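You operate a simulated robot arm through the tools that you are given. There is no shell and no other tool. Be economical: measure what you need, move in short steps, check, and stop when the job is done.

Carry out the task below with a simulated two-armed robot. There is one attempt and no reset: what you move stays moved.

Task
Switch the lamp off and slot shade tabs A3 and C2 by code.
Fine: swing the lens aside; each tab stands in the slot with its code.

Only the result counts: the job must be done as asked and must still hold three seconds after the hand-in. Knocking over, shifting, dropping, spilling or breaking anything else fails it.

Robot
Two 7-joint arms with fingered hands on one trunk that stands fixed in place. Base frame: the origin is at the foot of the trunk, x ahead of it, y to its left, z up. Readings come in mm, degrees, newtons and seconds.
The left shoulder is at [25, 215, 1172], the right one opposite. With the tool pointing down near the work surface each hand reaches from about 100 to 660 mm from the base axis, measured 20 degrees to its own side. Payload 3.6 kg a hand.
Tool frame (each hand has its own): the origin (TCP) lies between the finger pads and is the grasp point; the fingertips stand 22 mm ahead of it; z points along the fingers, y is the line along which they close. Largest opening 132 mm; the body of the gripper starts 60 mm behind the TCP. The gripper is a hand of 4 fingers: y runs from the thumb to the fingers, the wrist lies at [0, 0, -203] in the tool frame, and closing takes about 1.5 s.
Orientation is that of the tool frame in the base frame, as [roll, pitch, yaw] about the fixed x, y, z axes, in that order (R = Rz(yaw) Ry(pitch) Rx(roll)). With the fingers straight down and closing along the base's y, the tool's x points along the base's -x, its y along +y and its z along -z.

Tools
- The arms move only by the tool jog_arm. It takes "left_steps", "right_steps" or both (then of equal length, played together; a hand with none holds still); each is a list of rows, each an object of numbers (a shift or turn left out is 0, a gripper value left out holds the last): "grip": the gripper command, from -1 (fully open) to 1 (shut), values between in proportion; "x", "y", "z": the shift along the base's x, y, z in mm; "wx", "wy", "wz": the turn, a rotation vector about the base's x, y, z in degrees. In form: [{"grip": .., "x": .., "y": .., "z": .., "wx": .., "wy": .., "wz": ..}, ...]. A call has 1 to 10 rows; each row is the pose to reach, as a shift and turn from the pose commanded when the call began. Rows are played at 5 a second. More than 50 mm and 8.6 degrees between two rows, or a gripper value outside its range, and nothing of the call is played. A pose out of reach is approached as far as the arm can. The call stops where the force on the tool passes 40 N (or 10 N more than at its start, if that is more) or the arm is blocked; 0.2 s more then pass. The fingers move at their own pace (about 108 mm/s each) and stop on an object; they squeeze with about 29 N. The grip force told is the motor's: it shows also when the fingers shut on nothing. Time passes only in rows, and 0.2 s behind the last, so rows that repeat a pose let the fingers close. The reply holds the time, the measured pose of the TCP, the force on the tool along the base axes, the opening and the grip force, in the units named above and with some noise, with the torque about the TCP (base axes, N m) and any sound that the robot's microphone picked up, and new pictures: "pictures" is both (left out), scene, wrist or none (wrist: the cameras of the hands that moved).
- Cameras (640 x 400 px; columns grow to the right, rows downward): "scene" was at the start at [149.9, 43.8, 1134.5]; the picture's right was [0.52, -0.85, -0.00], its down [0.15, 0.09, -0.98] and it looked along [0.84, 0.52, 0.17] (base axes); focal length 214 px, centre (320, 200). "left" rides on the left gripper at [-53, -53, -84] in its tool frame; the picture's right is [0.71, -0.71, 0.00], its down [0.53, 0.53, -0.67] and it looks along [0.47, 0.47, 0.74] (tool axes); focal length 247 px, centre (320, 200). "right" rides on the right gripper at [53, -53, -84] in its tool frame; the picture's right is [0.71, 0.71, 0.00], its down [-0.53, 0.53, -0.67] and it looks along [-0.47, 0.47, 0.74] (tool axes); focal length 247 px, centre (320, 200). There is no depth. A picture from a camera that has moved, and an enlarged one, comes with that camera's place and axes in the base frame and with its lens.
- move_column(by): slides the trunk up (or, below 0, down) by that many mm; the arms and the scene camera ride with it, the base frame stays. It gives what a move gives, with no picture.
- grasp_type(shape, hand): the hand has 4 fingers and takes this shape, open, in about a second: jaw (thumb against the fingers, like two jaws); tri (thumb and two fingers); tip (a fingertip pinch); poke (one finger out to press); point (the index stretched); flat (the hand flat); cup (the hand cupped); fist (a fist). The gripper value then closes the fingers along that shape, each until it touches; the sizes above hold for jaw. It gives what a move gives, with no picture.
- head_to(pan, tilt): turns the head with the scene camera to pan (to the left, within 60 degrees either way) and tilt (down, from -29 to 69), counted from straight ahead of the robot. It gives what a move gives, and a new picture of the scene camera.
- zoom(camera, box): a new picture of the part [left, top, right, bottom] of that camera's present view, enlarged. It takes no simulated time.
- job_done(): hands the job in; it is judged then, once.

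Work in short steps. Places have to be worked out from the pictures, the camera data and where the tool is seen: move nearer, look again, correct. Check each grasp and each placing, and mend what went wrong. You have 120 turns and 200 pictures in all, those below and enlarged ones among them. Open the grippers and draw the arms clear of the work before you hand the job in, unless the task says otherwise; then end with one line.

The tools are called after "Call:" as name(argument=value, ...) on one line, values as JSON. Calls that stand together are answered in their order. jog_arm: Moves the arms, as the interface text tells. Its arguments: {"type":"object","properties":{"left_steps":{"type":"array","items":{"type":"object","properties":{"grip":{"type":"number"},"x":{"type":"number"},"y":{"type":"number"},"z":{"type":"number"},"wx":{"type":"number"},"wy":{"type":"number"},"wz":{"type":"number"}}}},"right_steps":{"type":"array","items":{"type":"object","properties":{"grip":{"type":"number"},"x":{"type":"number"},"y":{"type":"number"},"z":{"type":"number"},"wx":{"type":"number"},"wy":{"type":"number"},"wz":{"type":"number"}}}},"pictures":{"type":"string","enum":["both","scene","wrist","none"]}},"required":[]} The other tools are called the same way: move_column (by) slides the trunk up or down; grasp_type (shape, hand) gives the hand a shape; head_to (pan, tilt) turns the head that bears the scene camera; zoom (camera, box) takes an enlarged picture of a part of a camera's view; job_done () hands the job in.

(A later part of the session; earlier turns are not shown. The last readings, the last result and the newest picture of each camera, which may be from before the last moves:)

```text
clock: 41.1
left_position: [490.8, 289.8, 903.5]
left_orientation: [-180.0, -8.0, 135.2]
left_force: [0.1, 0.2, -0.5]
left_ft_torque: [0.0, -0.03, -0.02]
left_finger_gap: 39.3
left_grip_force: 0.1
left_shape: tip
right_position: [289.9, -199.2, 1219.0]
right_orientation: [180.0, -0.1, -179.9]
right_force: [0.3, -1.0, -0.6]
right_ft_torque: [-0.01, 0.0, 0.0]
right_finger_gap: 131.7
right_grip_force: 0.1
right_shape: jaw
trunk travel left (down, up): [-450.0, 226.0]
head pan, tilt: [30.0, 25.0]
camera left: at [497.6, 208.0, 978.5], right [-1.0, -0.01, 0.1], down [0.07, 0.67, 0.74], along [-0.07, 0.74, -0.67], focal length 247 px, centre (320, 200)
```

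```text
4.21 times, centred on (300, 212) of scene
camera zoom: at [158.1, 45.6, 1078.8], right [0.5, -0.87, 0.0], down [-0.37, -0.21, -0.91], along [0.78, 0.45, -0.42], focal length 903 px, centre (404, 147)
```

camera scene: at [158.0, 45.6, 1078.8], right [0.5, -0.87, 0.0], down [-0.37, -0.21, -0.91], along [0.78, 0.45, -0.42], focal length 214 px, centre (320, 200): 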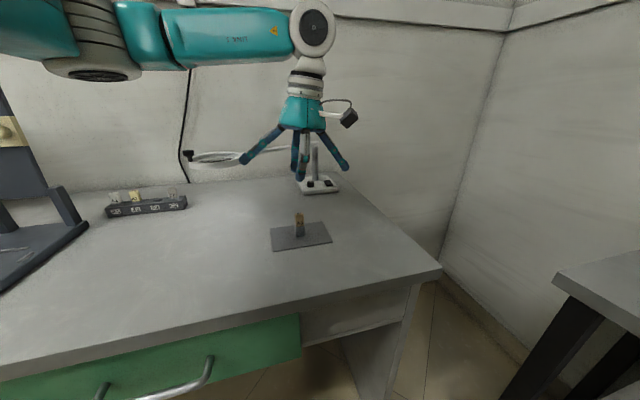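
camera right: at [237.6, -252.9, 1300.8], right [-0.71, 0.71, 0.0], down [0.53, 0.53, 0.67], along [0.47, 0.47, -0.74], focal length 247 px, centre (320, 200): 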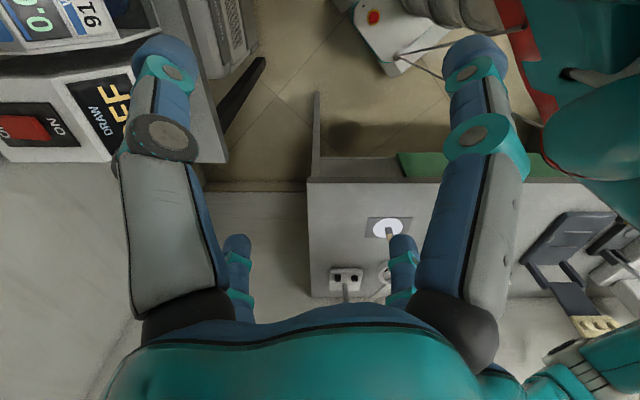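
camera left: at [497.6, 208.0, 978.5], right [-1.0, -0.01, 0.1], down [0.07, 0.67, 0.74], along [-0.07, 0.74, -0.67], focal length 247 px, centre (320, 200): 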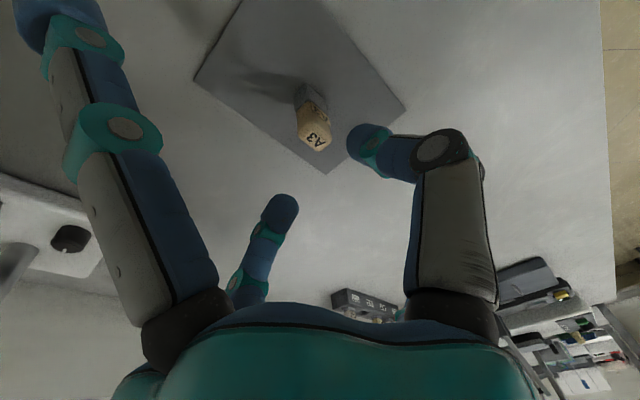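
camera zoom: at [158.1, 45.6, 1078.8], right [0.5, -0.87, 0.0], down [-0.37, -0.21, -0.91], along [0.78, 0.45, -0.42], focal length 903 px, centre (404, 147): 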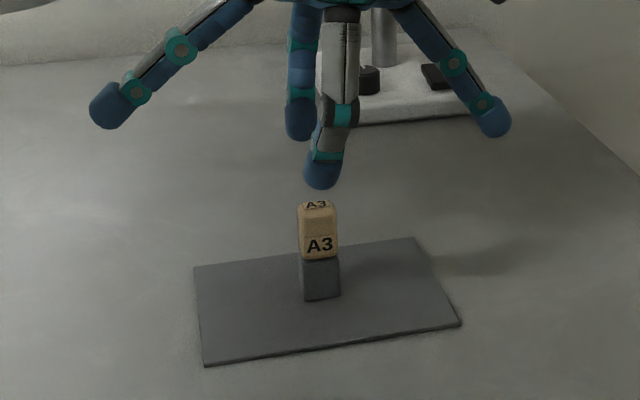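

I fine-correct along the rack direction and lower to grasp height.

Call:
jog_arm(left_steps=[{"x": 2.5, "y": -2.9}, {"x": 2.5, "y": -2.9, "z": -20}, {"x": 2.5, "y": -2.9, "z": -36}, {"x": 2.5, "y": -2.9, "z": -36}], pictures="none")

Call:
zoom(camera="left", box=[240, 110, 400, 210])

Call:
zoom(camera="scene", box=[260, 195, 340, 255])

```text
clock: 42.1
left_position: [491.6, 288.0, 868.7]
left_orientation: [180.0, -8.1, 135.1]
left_force: [-0.1, -0.4, -0.2]
left_ft_torque: [-0.01, 0.02, 0.01]
left_finger_gap: 39.3
left_grip_force: 0.0
left_shape: tip
right_position: [289.8, -198.5, 1217.7]
right_orientation: [-180.0, 0.0, -179.9]
right_force: [-0.6, 0.1, -1.0]
right_ft_torque: [-0.01, 0.02, 0.02]
right_finger_gap: 131.8
right_grip_force: 0.1
right_shape: jaw
trunk travel left (down, up): [-450.0, 226.0]
head pan, tilt: [30.0, 25.0]
```

```text
4.00 times, centred on (320, 160) of left
camera zoom: at [499.2, 205.1, 943.6], right [-1.0, -0.01, 0.1], down [0.07, 0.67, 0.74], along [-0.07, 0.74, -0.67], focal length 988 px, centre (320, 360)
```

zoom: 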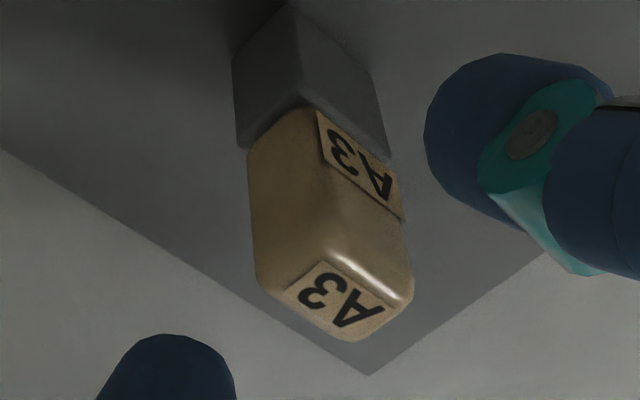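

```text
6.67 times, centred on (300, 225) of scene
camera zoom: at [158.1, 45.7, 1078.8], right [0.5, -0.87, 0.0], down [-0.37, -0.21, -0.91], along [0.78, 0.45, -0.42], focal length 1430 px, centre (453, 33)
```

zoom: 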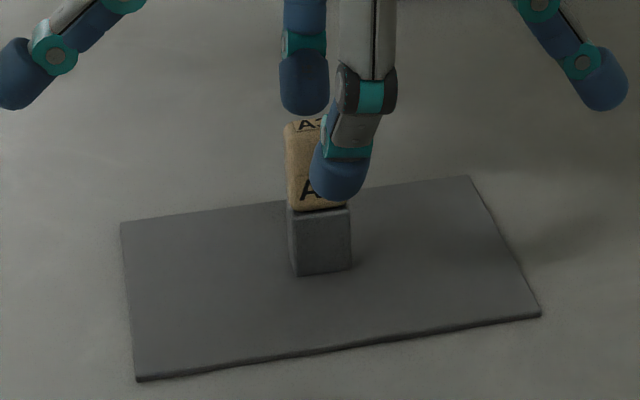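

Compared to C2's view, the tab is about 4–5 mm lower here. I go down 4 mm and close.

Call:
jog_arm(left_steps=[{"z": -4}, {"z": -4, "grip": 0.8}, {"z": -4, "grip": 1}, {"z": -4, "grip": 1}, {"z": -4, "grip": 1}, {"z": -4, "grip": 1}], pictures="none")

Call:
zoom(camera="left", box=[240, 110, 400, 210])

Call:
zoom(camera="scene", box=[260, 195, 340, 255])

```text
clock: 43.5
left_position: [492.5, 288.3, 865.0]
left_orientation: [-179.9, -8.0, 135.2]
left_force: [1.4, 0.1, 0.0]
left_ft_torque: [-0.01, 0.0, 0.02]
left_finger_gap: 9.1
left_grip_force: 28.9
left_shape: tip
right_position: [289.4, -199.5, 1219.7]
right_orientation: [-179.9, 0.0, -179.9]
right_force: [-0.6, 0.1, -0.8]
right_ft_torque: [0.01, 0.04, 0.0]
right_finger_gap: 132.1
right_grip_force: 0.0
right_shape: jaw
trunk travel left (down, up): [-450.0, 226.0]
head pan, tilt: [30.0, 25.0]
```

```text
4.00 times, centred on (320, 160) of left
camera zoom: at [499.5, 205.8, 939.8], right [-1.0, -0.01, 0.1], down [0.07, 0.67, 0.74], along [-0.07, 0.74, -0.67], focal length 988 px, centre (320, 360)
```

zoom: 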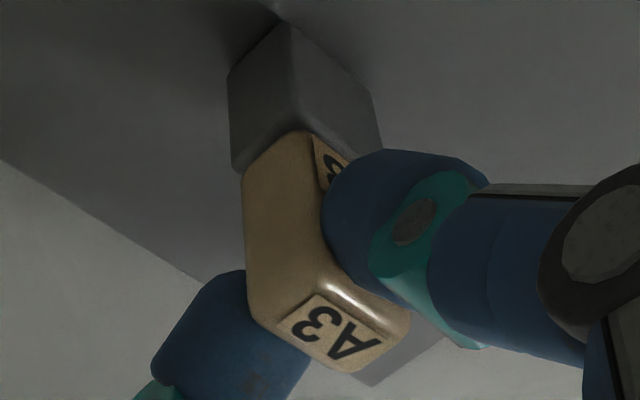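

```text
6.67 times, centred on (300, 225) of scene
camera zoom: at [158.2, 45.7, 1078.8], right [0.5, -0.87, 0.0], down [-0.37, -0.21, -0.91], along [0.78, 0.45, -0.42], focal length 1430 px, centre (453, 33)
```

zoom: 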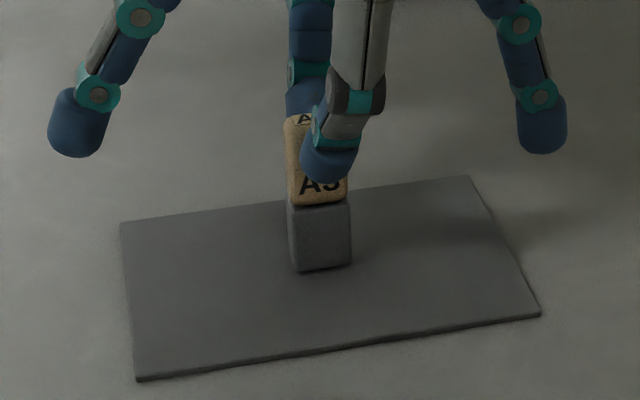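

A3 is gripped just as C2 was, so I can reuse C2's original pose for slot A3 (shift −92.6, +417.8, +3.3). I lift it high first.

Call:
jog_arm(left_steps=[{"z": 10}, {"z": 40}, {"z": 85}, {"z": 130}, {"z": 175}, {"z": 220}, {"z": 235}, {"z": 235}], pictures="both")

```text
clock: 45.3
left_position: [489.1, 287.9, 1100.8]
left_orientation: [-179.9, -8.1, 135.1]
left_force: [0.2, 0.2, 0.6]
left_ft_torque: [-0.02, 0.03, 0.01]
left_finger_gap: 8.7
left_grip_force: 29.2
left_shape: tip
right_position: [289.6, -199.0, 1217.1]
right_orientation: [179.9, 0.0, -179.9]
right_force: [-0.1, 0.4, -0.5]
right_ft_torque: [-0.01, 0.0, 0.0]
right_finger_gap: 132.2
right_grip_force: 0.1
right_shape: jaw
trunk travel left (down, up): [-450.0, 226.0]
head pan, tilt: [30.0, 25.0]
camera scene: at [158.1, 45.7, 1078.8], right [0.5, -0.87, 0.0], down [-0.37, -0.21, -0.91], along [0.78, 0.45, -0.42], focal length 214 px, centre (320, 200)
camera left: at [497.7, 205.4, 1175.7], right [-1.0, -0.01, 0.1], down [0.07, 0.67, 0.74], along [-0.07, 0.74, -0.67], focal length 247 px, centre (320, 200)
```

scene: 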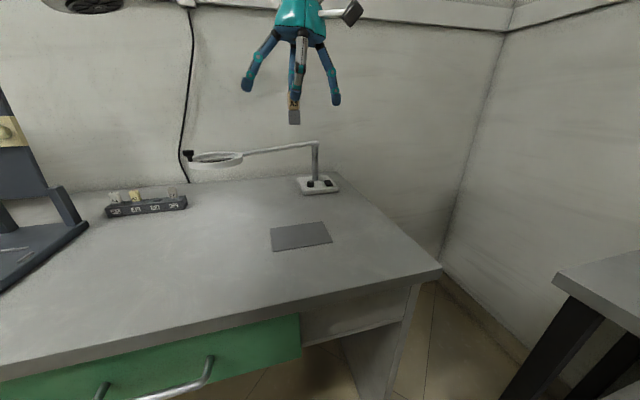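
left: 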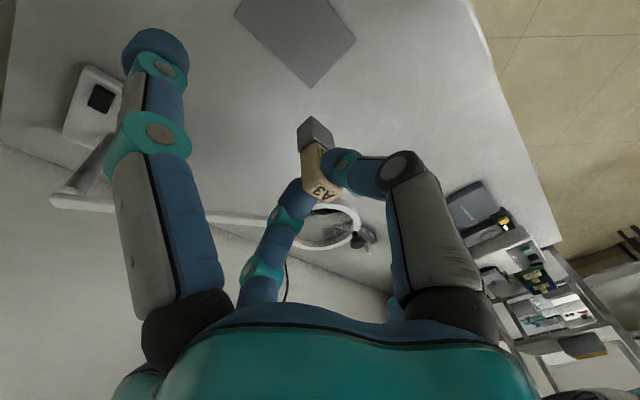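

A3 is held securely. I carry it over to above the rack's A3 slot.

Call:
jog_arm(left_steps=[{"x": -10, "y": 46}, {"x": -20, "y": 93}, {"x": -31, "y": 139}, {"x": -41, "y": 186}, {"x": -51, "y": 232}, {"x": -62, "y": 279}, {"x": -72, "y": 325}, {"x": -82, "y": 372}, {"x": -92.6, "y": 417.8}, {"x": -92.6, "y": 417.8}], pictures="none")

Call:
head_to(pan=55, tilt=15)

Call:
jog_arm(left_steps=[{"z": -45}, {"z": -90}, {"z": -135}, {"z": -170}, {"z": -190}, {"z": -190}], pictures="wrist")

Call:
zoom(camera="scene", box=[238, 180, 318, 240])

Call:
zoom(camera="left", box=[240, 50, 400, 210])

```text
clock: 47.5
left_position: [399.4, 705.4, 1099.3]
left_orientation: [180.0, -8.1, 135.1]
left_force: [0.0, 1.2, -0.3]
left_ft_torque: [0.01, 0.0, -0.02]
left_finger_gap: 8.8
left_grip_force: 29.7
left_shape: tip
right_position: [289.9, -198.9, 1218.8]
right_orientation: [180.0, 0.0, -179.9]
right_force: [-0.3, 0.6, 0.0]
right_ft_torque: [0.03, 0.01, -0.02]
right_finger_gap: 131.8
right_grip_force: 0.1
right_shape: jaw
trunk travel left (down, up): [-450.0, 226.0]
head pan, tilt: [30.0, 25.0]
```

```text
clock: 48.4
left_position: [401.0, 704.0, 1100.5]
left_orientation: [180.0, -8.0, 135.0]
left_force: [-0.4, 0.6, 0.2]
left_ft_torque: [0.03, 0.01, 0.0]
left_finger_gap: 8.6
left_grip_force: 28.8
left_shape: tip
right_position: [289.1, -199.0, 1218.5]
right_orientation: [179.9, -0.1, -179.8]
right_force: [0.2, 1.4, 0.1]
right_ft_torque: [-0.02, 0.05, 0.0]
right_finger_gap: 131.8
right_grip_force: 0.0
right_shape: jaw
trunk travel left (down, up): [-450.0, 226.0]
head pan, tilt: [55.0, 15.0]
camera scene: at [131.9, 76.2, 1095.0], right [0.82, -0.57, 0.0], down [-0.15, -0.21, -0.97], along [0.55, 0.79, -0.26], focal length 214 px, centre (320, 200)
```

scene: 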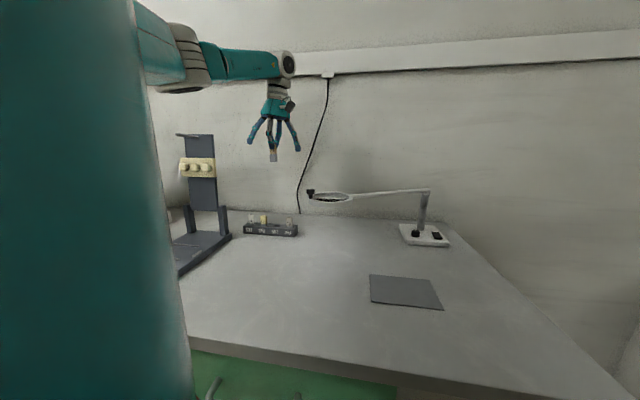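

```text
clock: 49.8
left_position: [399.8, 707.3, 910.3]
left_orientation: [-180.0, -8.0, 135.1]
left_force: [0.3, 0.3, 0.4]
left_ft_torque: [-0.01, 0.05, -0.01]
left_finger_gap: 8.6
left_grip_force: 28.7
left_shape: tip
right_position: [289.7, -198.8, 1217.9]
right_orientation: [-179.9, 0.0, -179.8]
right_force: [-0.7, 0.7, -0.4]
right_ft_torque: [0.04, -0.03, -0.02]
right_finger_gap: 132.0
right_grip_force: 0.0
right_shape: jaw
trunk travel left (down, up): [-450.0, 226.0]
head pan, tilt: [55.0, 15.0]
camera left: at [408.1, 624.3, 984.9], right [-1.0, -0.01, 0.1], down [0.07, 0.67, 0.74], along [-0.07, 0.74, -0.67], focal length 247 px, centre (320, 200)
```

left: 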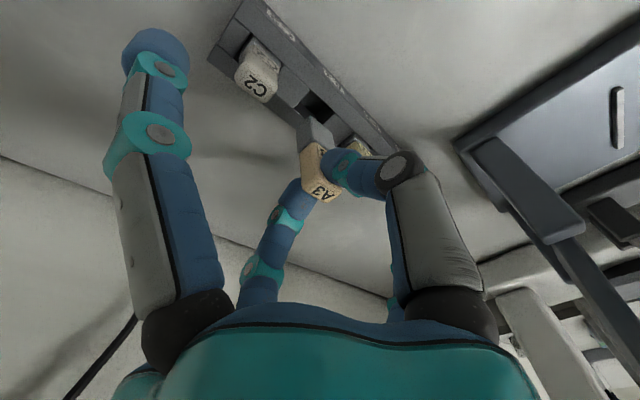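

```text
6.67 times, centred on (278, 210) of scene
camera zoom: at [131.7, 76.1, 1095.1], right [0.82, -0.57, 0.0], down [-0.15, -0.21, -0.97], along [0.55, 0.79, -0.26], focal length 1430 px, centre (600, 133)
```

zoom: 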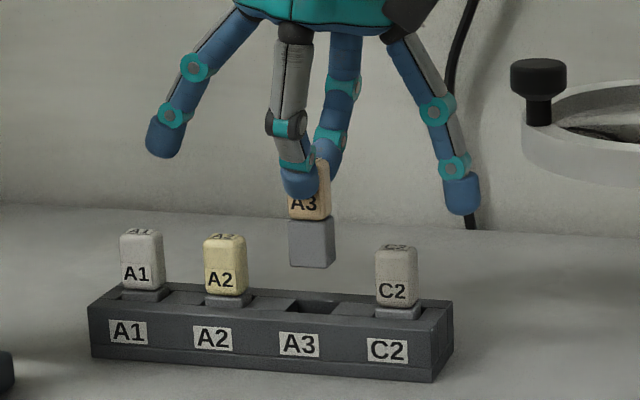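

```text
2.50 times, centred on (320, 130) of left
camera zoom: at [408.1, 624.3, 984.9], right [-1.0, -0.01, 0.1], down [0.07, 0.67, 0.74], along [-0.07, 0.74, -0.67], focal length 617 px, centre (320, 375)
```

zoom: 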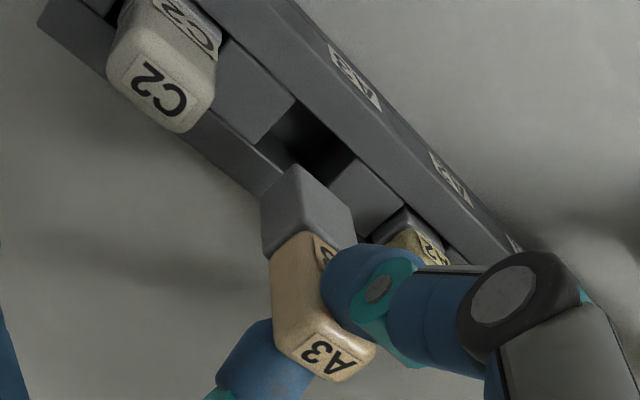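

Call:
zoom(camera="left", box=[290, 85, 350, 205])

```text
3.33 times, centred on (320, 145) of left
camera zoom: at [408.1, 624.3, 984.9], right [-1.0, -0.01, 0.1], down [0.07, 0.67, 0.74], along [-0.07, 0.74, -0.67], focal length 823 px, centre (320, 383)
```

zoom: 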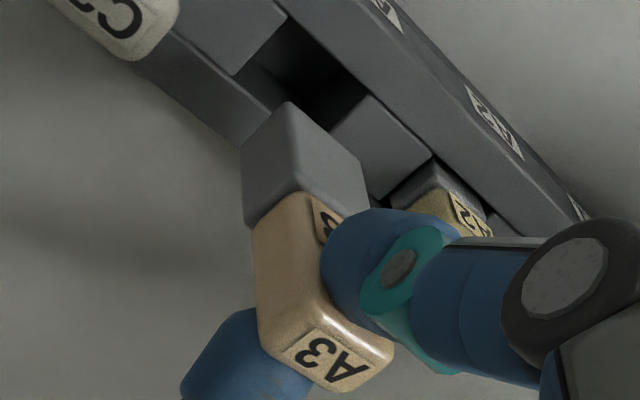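

The tab is vertical but sits ~3.8 mm too far rear and ~1.5 mm left of the slot, as C2 did. I correct by (−1.6, −3.8) and lower to just above the rim.

Call:
jog_arm(left_steps=[{"x": -1.6, "y": -3.8}, {"x": -1.6, "y": -3.8, "z": -8}, {"x": -1.6, "y": -3.8, "z": -16}, {"x": -1.6, "y": -3.8, "z": -16}], pictures="none")

Call:
zoom(camera="left", box=[270, 80, 370, 180])

Call:
zoom(camera="scene", box=[238, 195, 318, 245])

```text
clock: 50.8
left_position: [397.7, 702.5, 896.2]
left_orientation: [-180.0, -8.1, 135.1]
left_force: [-0.3, -0.4, -0.2]
left_ft_torque: [-0.03, 0.01, -0.01]
left_finger_gap: 8.5
left_grip_force: 28.6
left_shape: tip
right_position: [289.1, -199.5, 1218.2]
right_orientation: [180.0, -0.1, -179.9]
right_force: [-0.1, -0.2, 0.9]
right_ft_torque: [0.01, 0.03, 0.02]
right_finger_gap: 131.6
right_grip_force: 0.1
right_shape: jaw
trunk travel left (down, up): [-450.0, 226.0]
head pan, tilt: [55.0, 15.0]
```

```text
4.00 times, centred on (320, 130) of left
camera zoom: at [405.3, 620.6, 969.2], right [-1.0, -0.01, 0.1], down [0.07, 0.67, 0.74], along [-0.07, 0.74, -0.67], focal length 988 px, centre (320, 480)
```

zoom: 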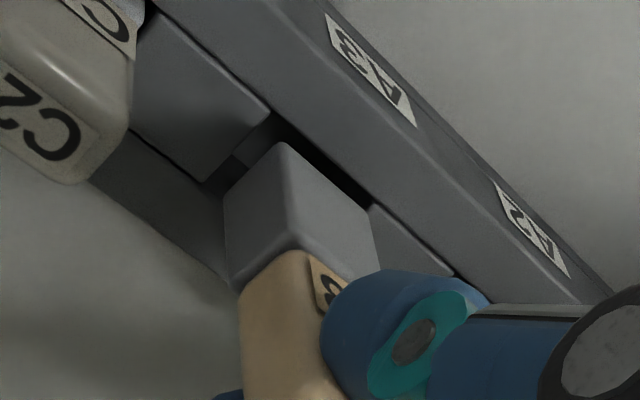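

```text
8.00 times, centred on (278, 220) of scene
camera zoom: at [131.8, 76.2, 1095.0], right [0.82, -0.57, 0.0], down [-0.15, -0.21, -0.97], along [0.55, 0.79, -0.26], focal length 1716 px, centre (656, 40)
```

zoom: 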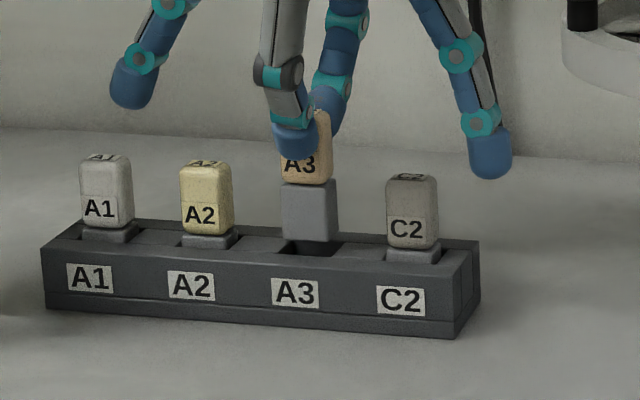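

Nearly centred; a +1.5 mm x correction, then lower into the slot.

Call:
jog_arm(left_steps=[{"x": 1.5}, {"x": 1.5, "z": -4}, {"x": 1.5, "z": -7}, {"x": 1.5, "z": -10}, {"x": 1.5, "z": -12}, {"x": 1.5, "z": -12}], pictures="none")

Call:
zoom(camera="left", box=[270, 80, 370, 180])

Call:
zoom(camera="scene", box=[238, 195, 318, 245])

```text
clock: 52.2
left_position: [397.8, 702.2, 886.7]
left_orientation: [179.6, -8.0, 135.2]
left_force: [-2.4, 4.1, 25.1]
left_ft_torque: [0.08, 0.02, 0.01]
left_finger_gap: 9.8
left_grip_force: 28.8
left_shape: tip
right_position: [286.9, -200.9, 1218.4]
right_orientation: [179.9, 0.1, -179.8]
right_force: [0.6, -0.7, -0.3]
right_ft_torque: [0.0, -0.04, -0.01]
right_finger_gap: 131.8
right_grip_force: 0.1
right_shape: jaw
trunk travel left (down, up): [-450.0, 226.0]
head pan, tilt: [55.0, 15.0]
```

```text
4.00 times, centred on (320, 130) of left
camera zoom: at [405.4, 619.6, 960.3], right [-1.0, -0.01, 0.09], down [0.06, 0.67, 0.74], along [-0.07, 0.74, -0.67], focal length 988 px, centre (320, 480)
```

zoom: 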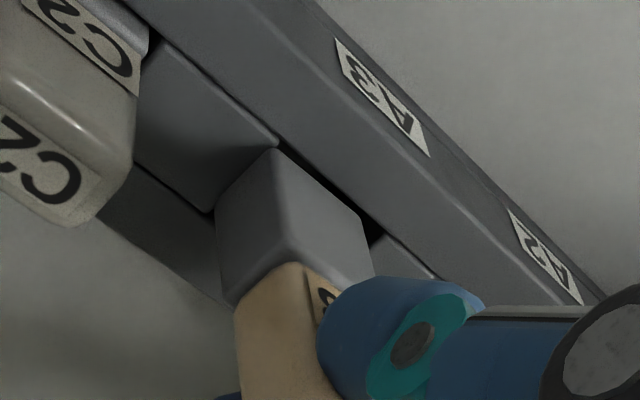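

```text
8.00 times, centred on (278, 220) of scene
camera zoom: at [130.0, 74.4, 1095.6], right [0.82, -0.57, 0.0], down [-0.15, -0.21, -0.97], along [0.55, 0.79, -0.26], focal length 1716 px, centre (656, 40)
```

zoom: 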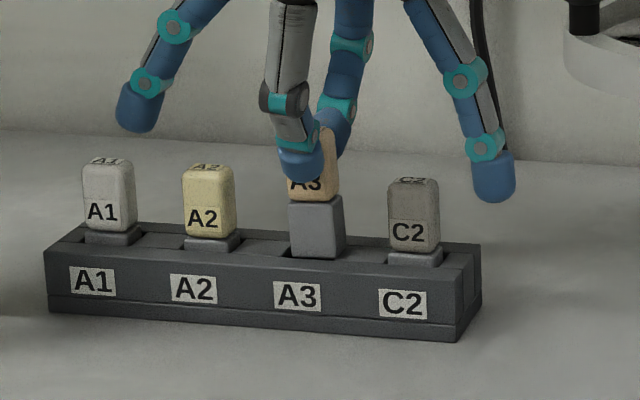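

The foot touches the right divider; a gap shows on the left. I raise a little, shift 1.5 mm left along the rack and lower again gently.

Call:
jog_arm(left_steps=[{"z": 5}, {"x": -1.3, "y": 0.8, "z": 5}, {"x": -1.3, "y": 0.8, "z": 2}, {"x": -1.3, "y": 0.8, "z": -1}, {"x": -1.3, "y": 0.8, "z": -4}, {"x": -1.3, "y": 0.8, "z": -6}, {"x": -1.3, "y": 0.8, "z": -6}], pictures="none")

Call:
zoom(camera="left", box=[270, 80, 370, 180])

Call:
zoom(camera="scene", box=[260, 200, 308, 235])

```text
clock: 53.6
left_position: [394.5, 707.9, 884.8]
left_orientation: [179.3, -8.4, 135.7]
left_force: [-7.4, 0.4, 20.5]
left_ft_torque: [-0.11, 0.13, 0.0]
left_finger_gap: 11.6
left_grip_force: 28.6
left_shape: tip
right_position: [287.9, -200.5, 1218.8]
right_orientation: [180.0, 0.0, -179.9]
right_force: [-0.1, 0.7, -0.1]
right_ft_torque: [-0.02, -0.01, -0.03]
right_finger_gap: 131.7
right_grip_force: 0.1
right_shape: jaw
trunk travel left (down, up): [-450.0, 226.0]
head pan, tilt: [55.0, 15.0]
stopped in row 7 (left hand): the force on the tool passed its limit (the readings are from after the stop); the commanded pose is now the measured one
```

```text
4.00 times, centred on (320, 130) of left
camera zoom: at [403.3, 624.7, 957.9], right [-1.0, -0.02, 0.09], down [0.06, 0.67, 0.74], along [-0.07, 0.75, -0.66], focal length 988 px, centre (320, 480)
```

zoom: 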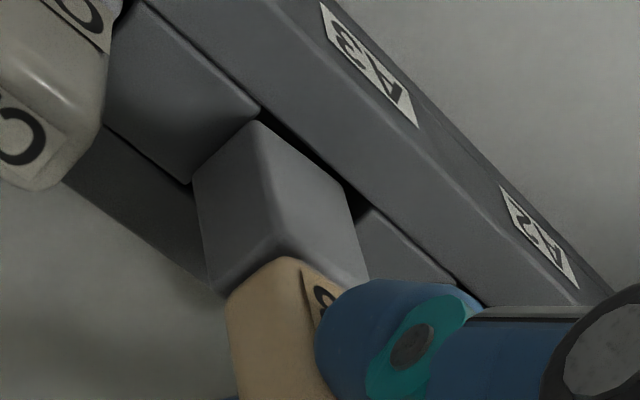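

```text
11.43 times, centred on (284, 218) of scene
camera zoom: at [130.5, 75.1, 1095.1], right [0.82, -0.57, 0.0], down [-0.15, -0.21, -0.97], along [0.55, 0.79, -0.26], focal length 2451 px, centre (731, 0)
```

zoom: 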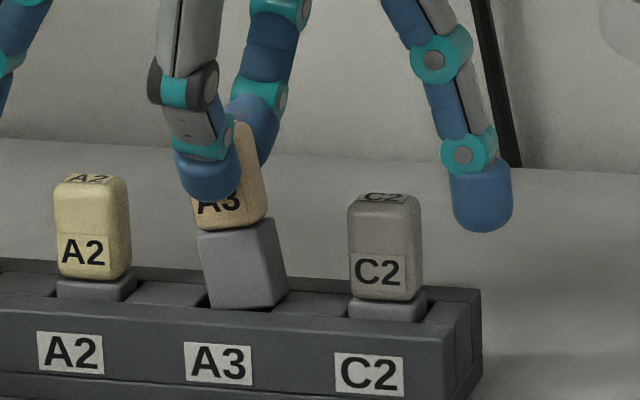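

The tab tipped about 7° in the pinch, foot stuck on the right edge. I raise 14 mm and inspect.

Call:
jog_arm(left_steps=[{"z": 5}, {"z": 10}, {"z": 14}, {"z": 14}], pictures="none")

Call:
zoom(camera="left", box=[260, 70, 380, 190])

Call:
zoom(camera="scene", box=[260, 200, 308, 235])

```text
clock: 54.6
left_position: [396.9, 705.9, 893.5]
left_orientation: [179.6, -8.2, 135.3]
left_force: [0.2, 0.1, -0.1]
left_ft_torque: [0.03, -0.02, 0.0]
left_finger_gap: 10.8
left_grip_force: 28.5
left_shape: tip
right_position: [288.7, -198.6, 1218.6]
right_orientation: [180.0, 0.1, -180.0]
right_force: [0.2, -0.6, 0.1]
right_ft_torque: [-0.03, -0.03, -0.03]
right_finger_gap: 131.9
right_grip_force: 0.0
right_shape: jaw
trunk travel left (down, up): [-450.0, 226.0]
head pan, tilt: [55.0, 15.0]
```

```text
3.33 times, centred on (320, 130) of left
camera zoom: at [404.9, 623.2, 967.9], right [-1.0, -0.01, 0.1], down [0.06, 0.67, 0.74], along [-0.07, 0.74, -0.67], focal length 823 px, centre (320, 433)
```

zoom: 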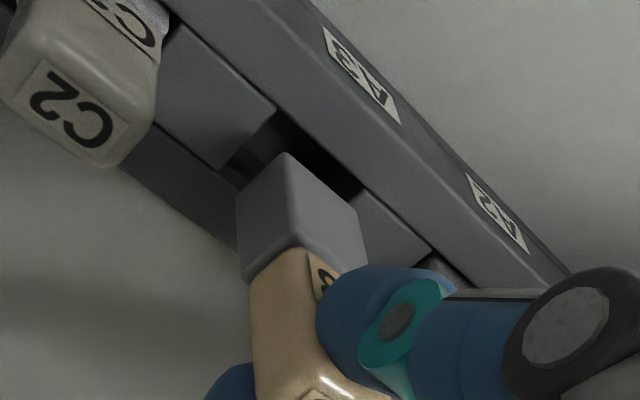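

```text
11.43 times, centred on (284, 218) of scene
camera zoom: at [131.9, 76.2, 1095.0], right [0.82, -0.57, 0.0], down [-0.15, -0.21, -0.97], along [0.55, 0.79, -0.26], focal length 2451 px, centre (731, 0)
```

zoom: 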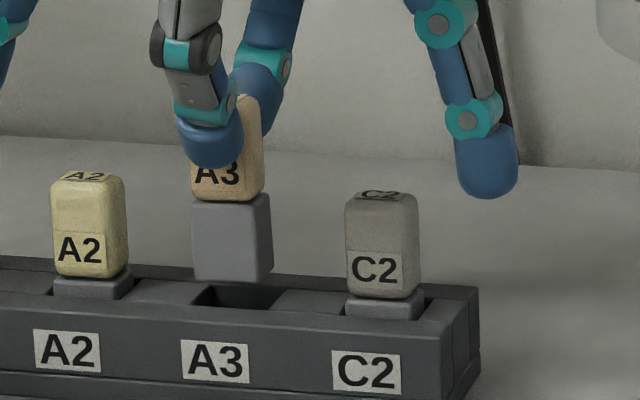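

Raised, the tab is upright again. Using C2's successful insertion as template, I shift (−0.5, −1.2) and lower to just at the rim for a close look.

Call:
jog_arm(left_steps=[{"x": -0.5, "y": -1.2}, {"x": -0.5, "y": -1.2, "z": -4}, {"x": -0.5, "y": -1.2, "z": -8}, {"x": -0.5, "y": -1.2, "z": -8}], pictures="none")

Call:
zoom(camera="left", box=[280, 85, 360, 145])

Call:
zoom(camera="scene", box=[264, 205, 304, 235])

```text
clock: 55.6
left_position: [396.2, 705.5, 887.5]
left_orientation: [179.6, -8.2, 135.4]
left_force: [-0.4, -0.1, -0.4]
left_ft_torque: [0.0, 0.03, -0.01]
left_finger_gap: 11.2
left_grip_force: 28.7
left_shape: tip
right_position: [289.6, -199.3, 1219.7]
right_orientation: [179.9, 0.0, -179.9]
right_force: [0.2, 0.1, -0.8]
right_ft_torque: [0.01, -0.03, 0.02]
right_finger_gap: 131.8
right_grip_force: 0.0
right_shape: jaw
trunk travel left (down, up): [-450.0, 226.0]
head pan, tilt: [55.0, 15.0]
```

```text
6.67 times, centred on (320, 115) of left
camera zoom: at [404.5, 622.4, 960.1], right [-1.0, -0.01, 0.1], down [0.06, 0.67, 0.74], along [-0.07, 0.74, -0.67], focal length 1646 px, centre (320, 767)
```

zoom: 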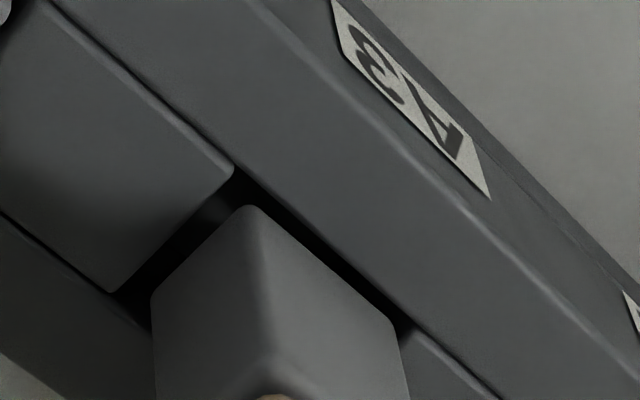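

```text
13.33 times, centred on (284, 220) of scene
camera zoom: at [131.8, 76.2, 1095.0], right [0.82, -0.57, 0.0], down [-0.15, -0.21, -0.97], along [0.55, 0.79, -0.26], focal length 2860 px, centre (800, -67)
```

zoom: 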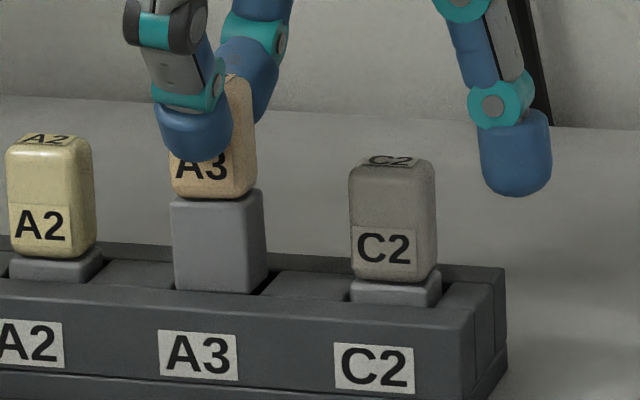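

Gaps look even on the right, front and left. I continue lowering gently.

Call:
jog_arm(left_steps=[{"z": -2}, {"z": -4}, {"z": -6}, {"z": -8}, {"z": -8}], pictures="none")

Call:
zoom(camera="left", box=[280, 85, 360, 145])

Call:
zoom(camera="scene", box=[264, 205, 304, 235])

```text
clock: 56.8
left_position: [395.9, 706.0, 877.5]
left_orientation: [179.6, -8.1, 135.4]
left_force: [0.2, 0.4, 0.3]
left_ft_torque: [0.0, -0.03, 0.01]
left_finger_gap: 11.1
left_grip_force: 29.2
left_shape: tip
right_position: [290.2, -199.9, 1219.1]
right_orientation: [180.0, 0.1, -179.9]
right_force: [0.1, -0.2, -0.7]
right_ft_torque: [-0.02, -0.01, 0.01]
right_finger_gap: 131.8
right_grip_force: 0.0
right_shape: jaw
trunk travel left (down, up): [-450.0, 226.0]
head pan, tilt: [55.0, 15.0]
```

```text
6.67 times, centred on (320, 115) of left
camera zoom: at [404.2, 622.8, 952.3], right [-1.0, -0.01, 0.1], down [0.06, 0.67, 0.74], along [-0.07, 0.74, -0.67], focal length 1646 px, centre (320, 767)
```

zoom: 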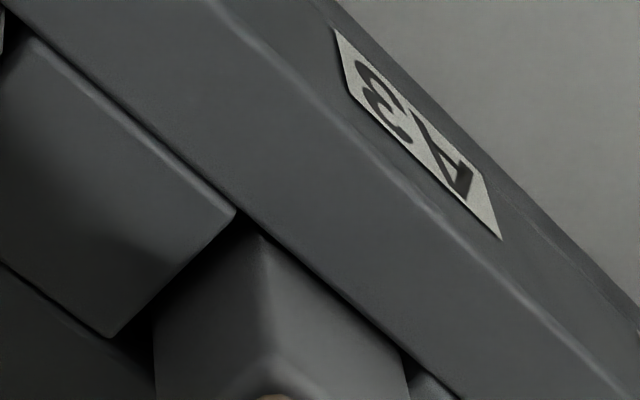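

```text
13.33 times, centred on (284, 220) of scene
camera zoom: at [131.8, 76.2, 1095.0], right [0.82, -0.57, 0.0], down [-0.15, -0.21, -0.97], along [0.55, 0.79, -0.26], focal length 2860 px, centre (800, -67)
```

zoom: 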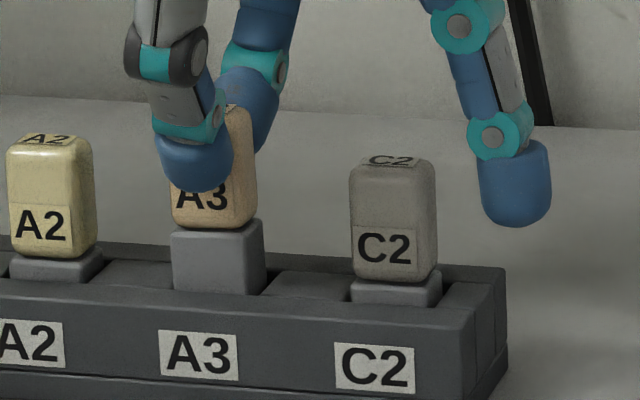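

The foot is inside the slot without force. I lower 6 mm more and check the splayed finger against A1.

Call:
jog_arm(left_steps=[{"z": -2}, {"z": -4}, {"z": -6}, {"z": -6}], pictures="none")

Call:
zoom(camera="scene", box=[238, 190, 318, 240])

```text
clock: 57.8
left_position: [396.5, 705.7, 872.0]
left_orientation: [179.7, -8.2, 135.5]
left_force: [-1.0, 1.3, -0.1]
left_ft_torque: [0.0, -0.04, -0.02]
left_finger_gap: 11.0
left_grip_force: 29.3
left_shape: tip
right_position: [288.8, -198.7, 1218.9]
right_orientation: [-180.0, 0.0, -179.9]
right_force: [0.1, -0.5, -0.3]
right_ft_torque: [0.02, 0.01, -0.03]
right_finger_gap: 132.3
right_grip_force: 0.1
right_shape: jaw
trunk travel left (down, up): [-450.0, 226.0]
head pan, tilt: [55.0, 15.0]
```

```text
8.00 times, centred on (278, 215) of scene
camera zoom: at [131.8, 76.2, 1095.0], right [0.82, -0.57, 0.0], down [-0.15, -0.21, -0.97], along [0.55, 0.79, -0.26], focal length 1716 px, centre (656, 80)
```

zoom: 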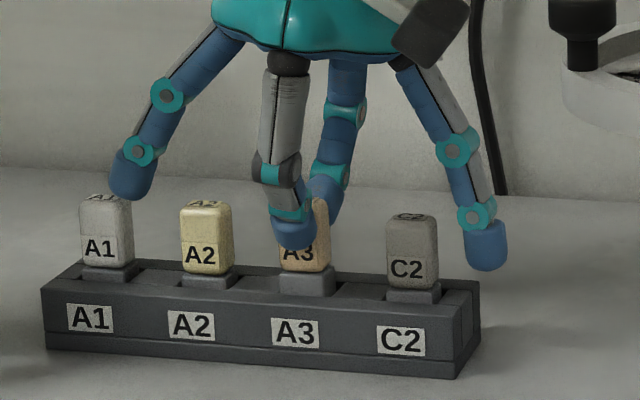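

Only about 4 mm remain. I release with a small opening while rising, as before.

Call:
jog_arm(left_steps=[{"grip": 0.74, "z": 0.5}, {"grip": 0.74, "z": 2}, {"grip": 0.7, "z": 6}, {"grip": 0.65, "z": 12}, {"grip": 0.6, "z": 25}, {"grip": 0.5, "z": 45}, {"grip": 0.4, "z": 70}, {"z": 110}], pictures="wrist")

Call:
zoom(camera="scene", box=[238, 190, 318, 240])

Call:
zoom(camera="left", box=[230, 0, 390, 120])

```text
clock: 59.6
left_position: [396.6, 704.5, 982.4]
left_orientation: [179.7, -8.2, 135.4]
left_force: [-0.1, 0.2, 0.5]
left_ft_torque: [-0.02, -0.01, 0.0]
left_finger_gap: 39.2
left_grip_force: 0.1
left_shape: tip
right_position: [287.7, -199.1, 1219.1]
right_orientation: [-179.9, 0.0, -179.9]
right_force: [0.0, 0.3, 0.1]
right_ft_torque: [0.0, 0.01, 0.02]
right_finger_gap: 131.9
right_grip_force: 0.1
right_shape: jaw
trunk travel left (down, up): [-450.0, 226.0]
head pan, tilt: [55.0, 15.0]
camera left: at [403.9, 621.2, 1056.8], right [-1.0, -0.01, 0.1], down [0.06, 0.67, 0.74], along [-0.07, 0.74, -0.67], focal length 247 px, centre (320, 200)
```

left: 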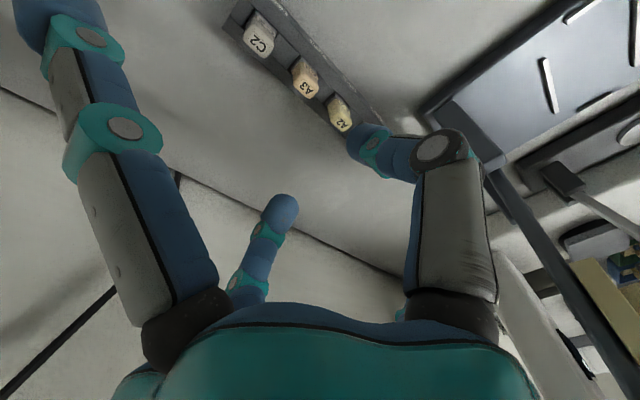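

```text
8.00 times, centred on (278, 215) of scene
camera zoom: at [131.5, 75.8, 1095.1], right [0.82, -0.57, 0.0], down [-0.15, -0.21, -0.97], along [0.55, 0.79, -0.26], focal length 1716 px, centre (656, 80)
```

zoom: 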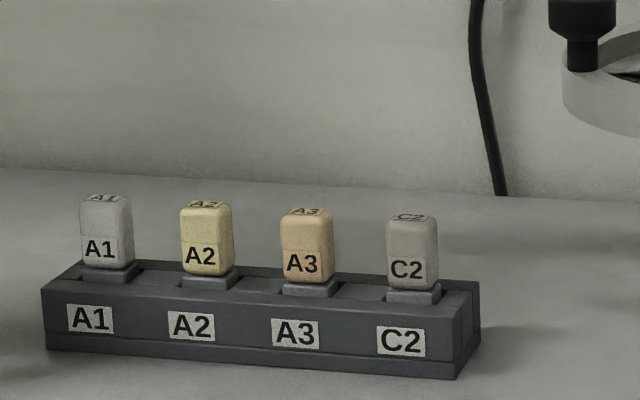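

```text
3.33 times, centred on (310, 60) of left
camera zoom: at [403.9, 621.2, 1056.8], right [-1.0, -0.01, 0.1], down [0.06, 0.67, 0.74], along [-0.07, 0.74, -0.67], focal length 823 px, centre (353, 667)
```

zoom: 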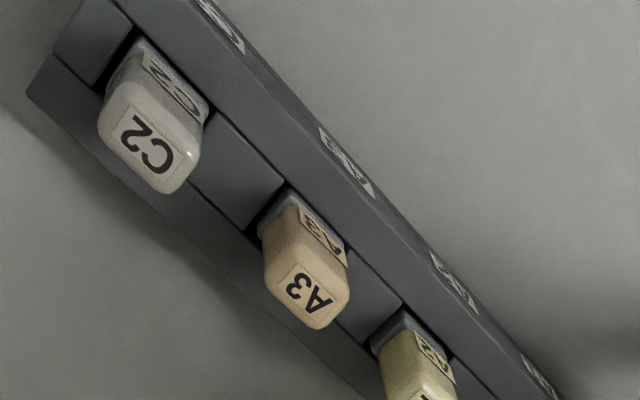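

Both tabs stand in their own slots. Now the lamp: I rise, travel back over the lens toward the lamp base and look at the switch.

Call:
jog_arm(left_steps=[{"z": 50}, {"z": 100, "wx": -2.8, "wy": -2.8}, {"x": 10, "y": -45, "z": 120, "wx": -5.7, "wy": -5.7}, {"x": 20, "y": -92, "z": 120, "wx": -5.7, "wy": -5.7}, {"x": 30, "y": -140, "z": 120, "wx": -5.7, "wy": -5.7}, {"x": 40, "y": -187, "z": 120, "wx": -5.7, "wy": -5.7}, {"x": 50, "y": -234, "z": 120, "wx": -5.7, "wy": -5.7}, {"x": 60, "y": -281, "z": 120, "wx": -5.7, "wy": -5.7}, {"x": 70, "y": -328, "z": 120, "wx": -5.7, "wy": -5.7}, {"x": 80, "y": -375, "z": 120, "wx": -5.7, "wy": -5.7}], pictures="none")

Call:
grasp_type(hand="left", shape="poke")

Call:
head_to(pan=25, tilt=20)

Call:
zoom(camera="scene", box=[300, 190, 380, 240])

```text
refused: row 3 steps farther than a row can; nothing moved
```

```text
clock: 60.5
left_position: [395.9, 704.4, 982.3]
left_orientation: [179.6, -8.1, 135.4]
left_force: [0.6, 0.6, -0.2]
left_ft_torque: [0.01, 0.02, 0.04]
left_finger_gap: 0.1
left_grip_force: 0.1
left_shape: poke
right_position: [288.5, -198.7, 1218.3]
right_orientation: [-179.9, 0.0, -179.9]
right_force: [-0.8, -0.1, 0.8]
right_ft_torque: [-0.02, 0.03, -0.01]
right_finger_gap: 131.9
right_grip_force: 0.1
right_shape: jaw
trunk travel left (down, up): [-450.0, 226.0]
head pan, tilt: [55.0, 15.0]
```

```text
clock: 61.5
left_position: [396.1, 704.6, 981.6]
left_orientation: [179.6, -8.1, 135.4]
left_force: [0.3, -0.4, 0.1]
left_ft_torque: [0.02, -0.01, -0.02]
left_finger_gap: 0.0
left_grip_force: 0.1
left_shape: poke
right_position: [288.2, -200.0, 1219.2]
right_orientation: [-179.9, 0.1, -179.9]
right_force: [0.0, 0.1, 1.0]
right_ft_torque: [-0.02, -0.01, 0.03]
right_finger_gap: 131.8
right_grip_force: 0.0
right_shape: jaw
trunk travel left (down, up): [-450.0, 226.0]
head pan, tilt: [25.0, 20.0]
camera scene: at [162.6, 39.1, 1086.9], right [0.42, -0.91, 0.0], down [-0.31, -0.14, -0.94], along [0.85, 0.4, -0.34], focal length 214 px, centre (320, 200)
```

scene: 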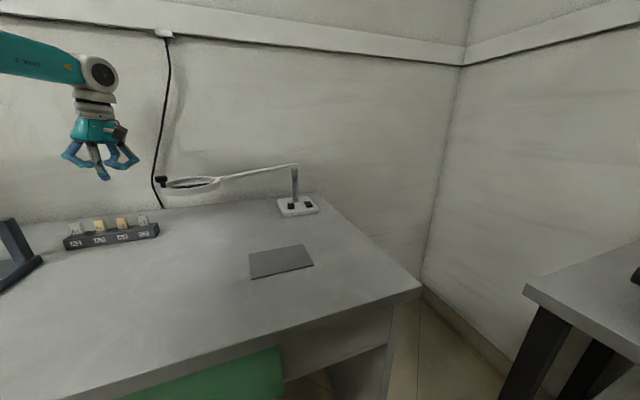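

```text
8.00 times, centred on (340, 215) of scene
camera zoom: at [162.6, 39.1, 1086.9], right [0.42, -0.91, 0.0], down [-0.31, -0.14, -0.94], along [0.85, 0.4, -0.34], focal length 1716 px, centre (160, 80)
```

zoom: 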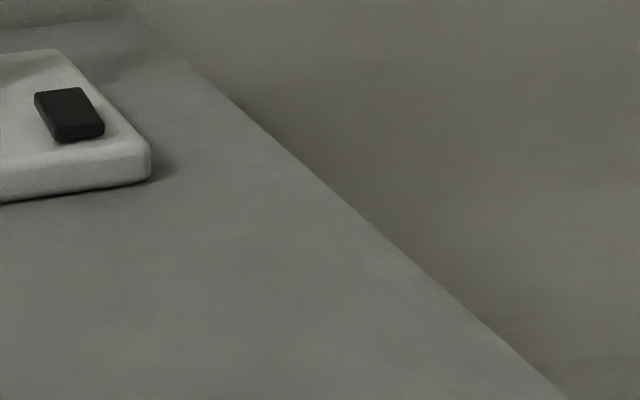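

The poke shape is set. I redo the travel with smaller steps.

Call:
jog_arm(left_steps=[{"z": 45}, {"z": 90, "wx": -2.8, "wy": -2.8}, {"x": 5, "y": -25, "z": 115, "wx": -5.7, "wy": -5.7}, {"x": 15, "y": -72, "z": 115, "wx": -5.7, "wy": -5.7}, {"x": 25, "y": -120, "z": 115, "wx": -5.7, "wy": -5.7}, {"x": 35, "y": -167, "z": 115, "wx": -5.7, "wy": -5.7}, {"x": 45, "y": -214, "z": 115, "wx": -5.7, "wy": -5.7}, {"x": 55, "y": -261, "z": 115, "wx": -5.7, "wy": -5.7}, {"x": 65, "y": -308, "z": 115, "wx": -5.7, "wy": -5.7}, {"x": 75, "y": -355, "z": 115, "wx": -5.7, "wy": -5.7}], pictures="both")

Call:
zoom(camera="scene", box=[260, 185, 340, 235])

```text
clock: 63.7
left_position: [472.6, 348.4, 1098.9]
left_orientation: [179.6, -0.2, 135.5]
left_force: [0.6, -0.4, -0.3]
left_ft_torque: [0.02, 0.02, -0.03]
left_finger_gap: 0.0
left_grip_force: 0.1
left_shape: poke
right_position: [289.6, -200.3, 1217.9]
right_orientation: [-180.0, -0.1, -179.9]
right_force: [0.2, 0.2, -0.6]
right_ft_torque: [0.05, 0.0, -0.03]
right_finger_gap: 131.8
right_grip_force: 0.0
right_shape: jaw
trunk travel left (down, up): [-450.0, 226.0]
head pan, tilt: [25.0, 20.0]
camera scene: at [163.3, 38.2, 1086.8], right [0.42, -0.91, 0.0], down [-0.31, -0.14, -0.94], along [0.85, 0.4, -0.34], focal length 214 px, centre (320, 200)
camera left: at [473.1, 274.2, 1181.7], right [-1.0, -0.01, 0.0], down [-0.01, 0.74, 0.67], along [0.0, 0.67, -0.74], focal length 247 px, centre (320, 200)
```

scene: 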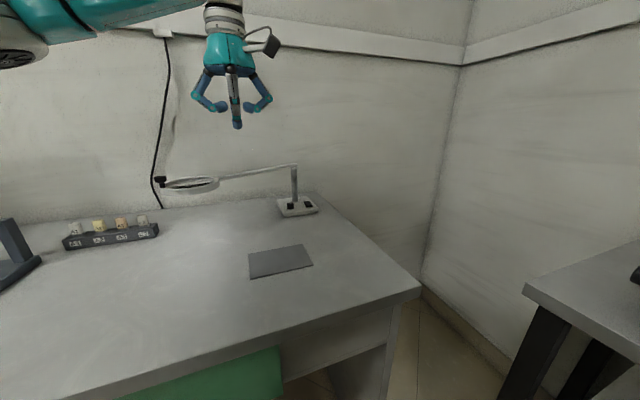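
left: 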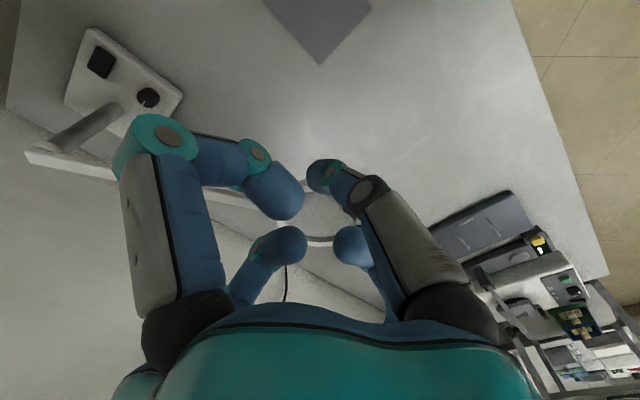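

```text
8.00 times, centred on (300, 210) of scene
camera zoom: at [163.3, 38.2, 1086.8], right [0.42, -0.91, 0.0], down [-0.31, -0.14, -0.94], along [0.85, 0.4, -0.34], focal length 1716 px, centre (480, 120)
```

zoom: 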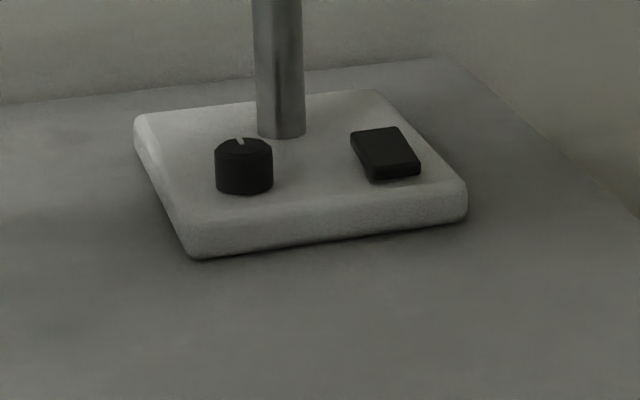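

Call:
zoom(camera="left", box=[60, 20, 188, 120])

Call:
zoom(camera="scene", box=[296, 195, 320, 210])

```text
4.00 times, centred on (124, 70) of left
camera zoom: at [473.1, 274.2, 1181.7], right [-1.0, -0.01, 0.0], down [-0.01, 0.74, 0.67], along [0.0, 0.67, -0.74], focal length 988 px, centre (1104, 720)
```

zoom: 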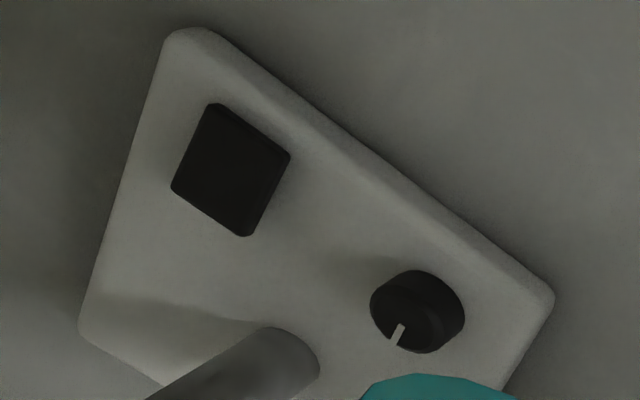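

```text
16.00 times, centred on (308, 202) of scene
camera zoom: at [163.3, 38.2, 1086.8], right [0.42, -0.91, 0.0], down [-0.31, -0.14, -0.94], along [0.85, 0.4, -0.34], focal length 3432 px, centre (512, 160)
```

zoom: 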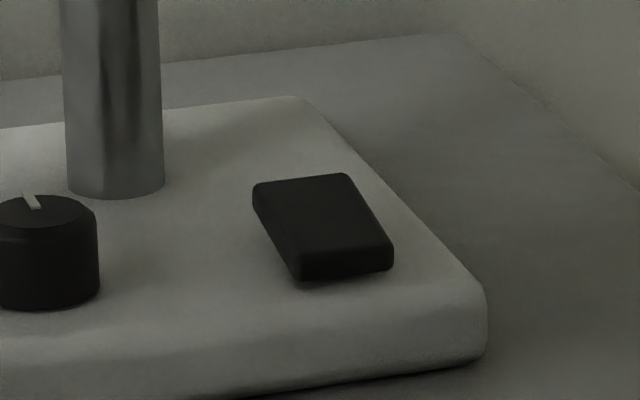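

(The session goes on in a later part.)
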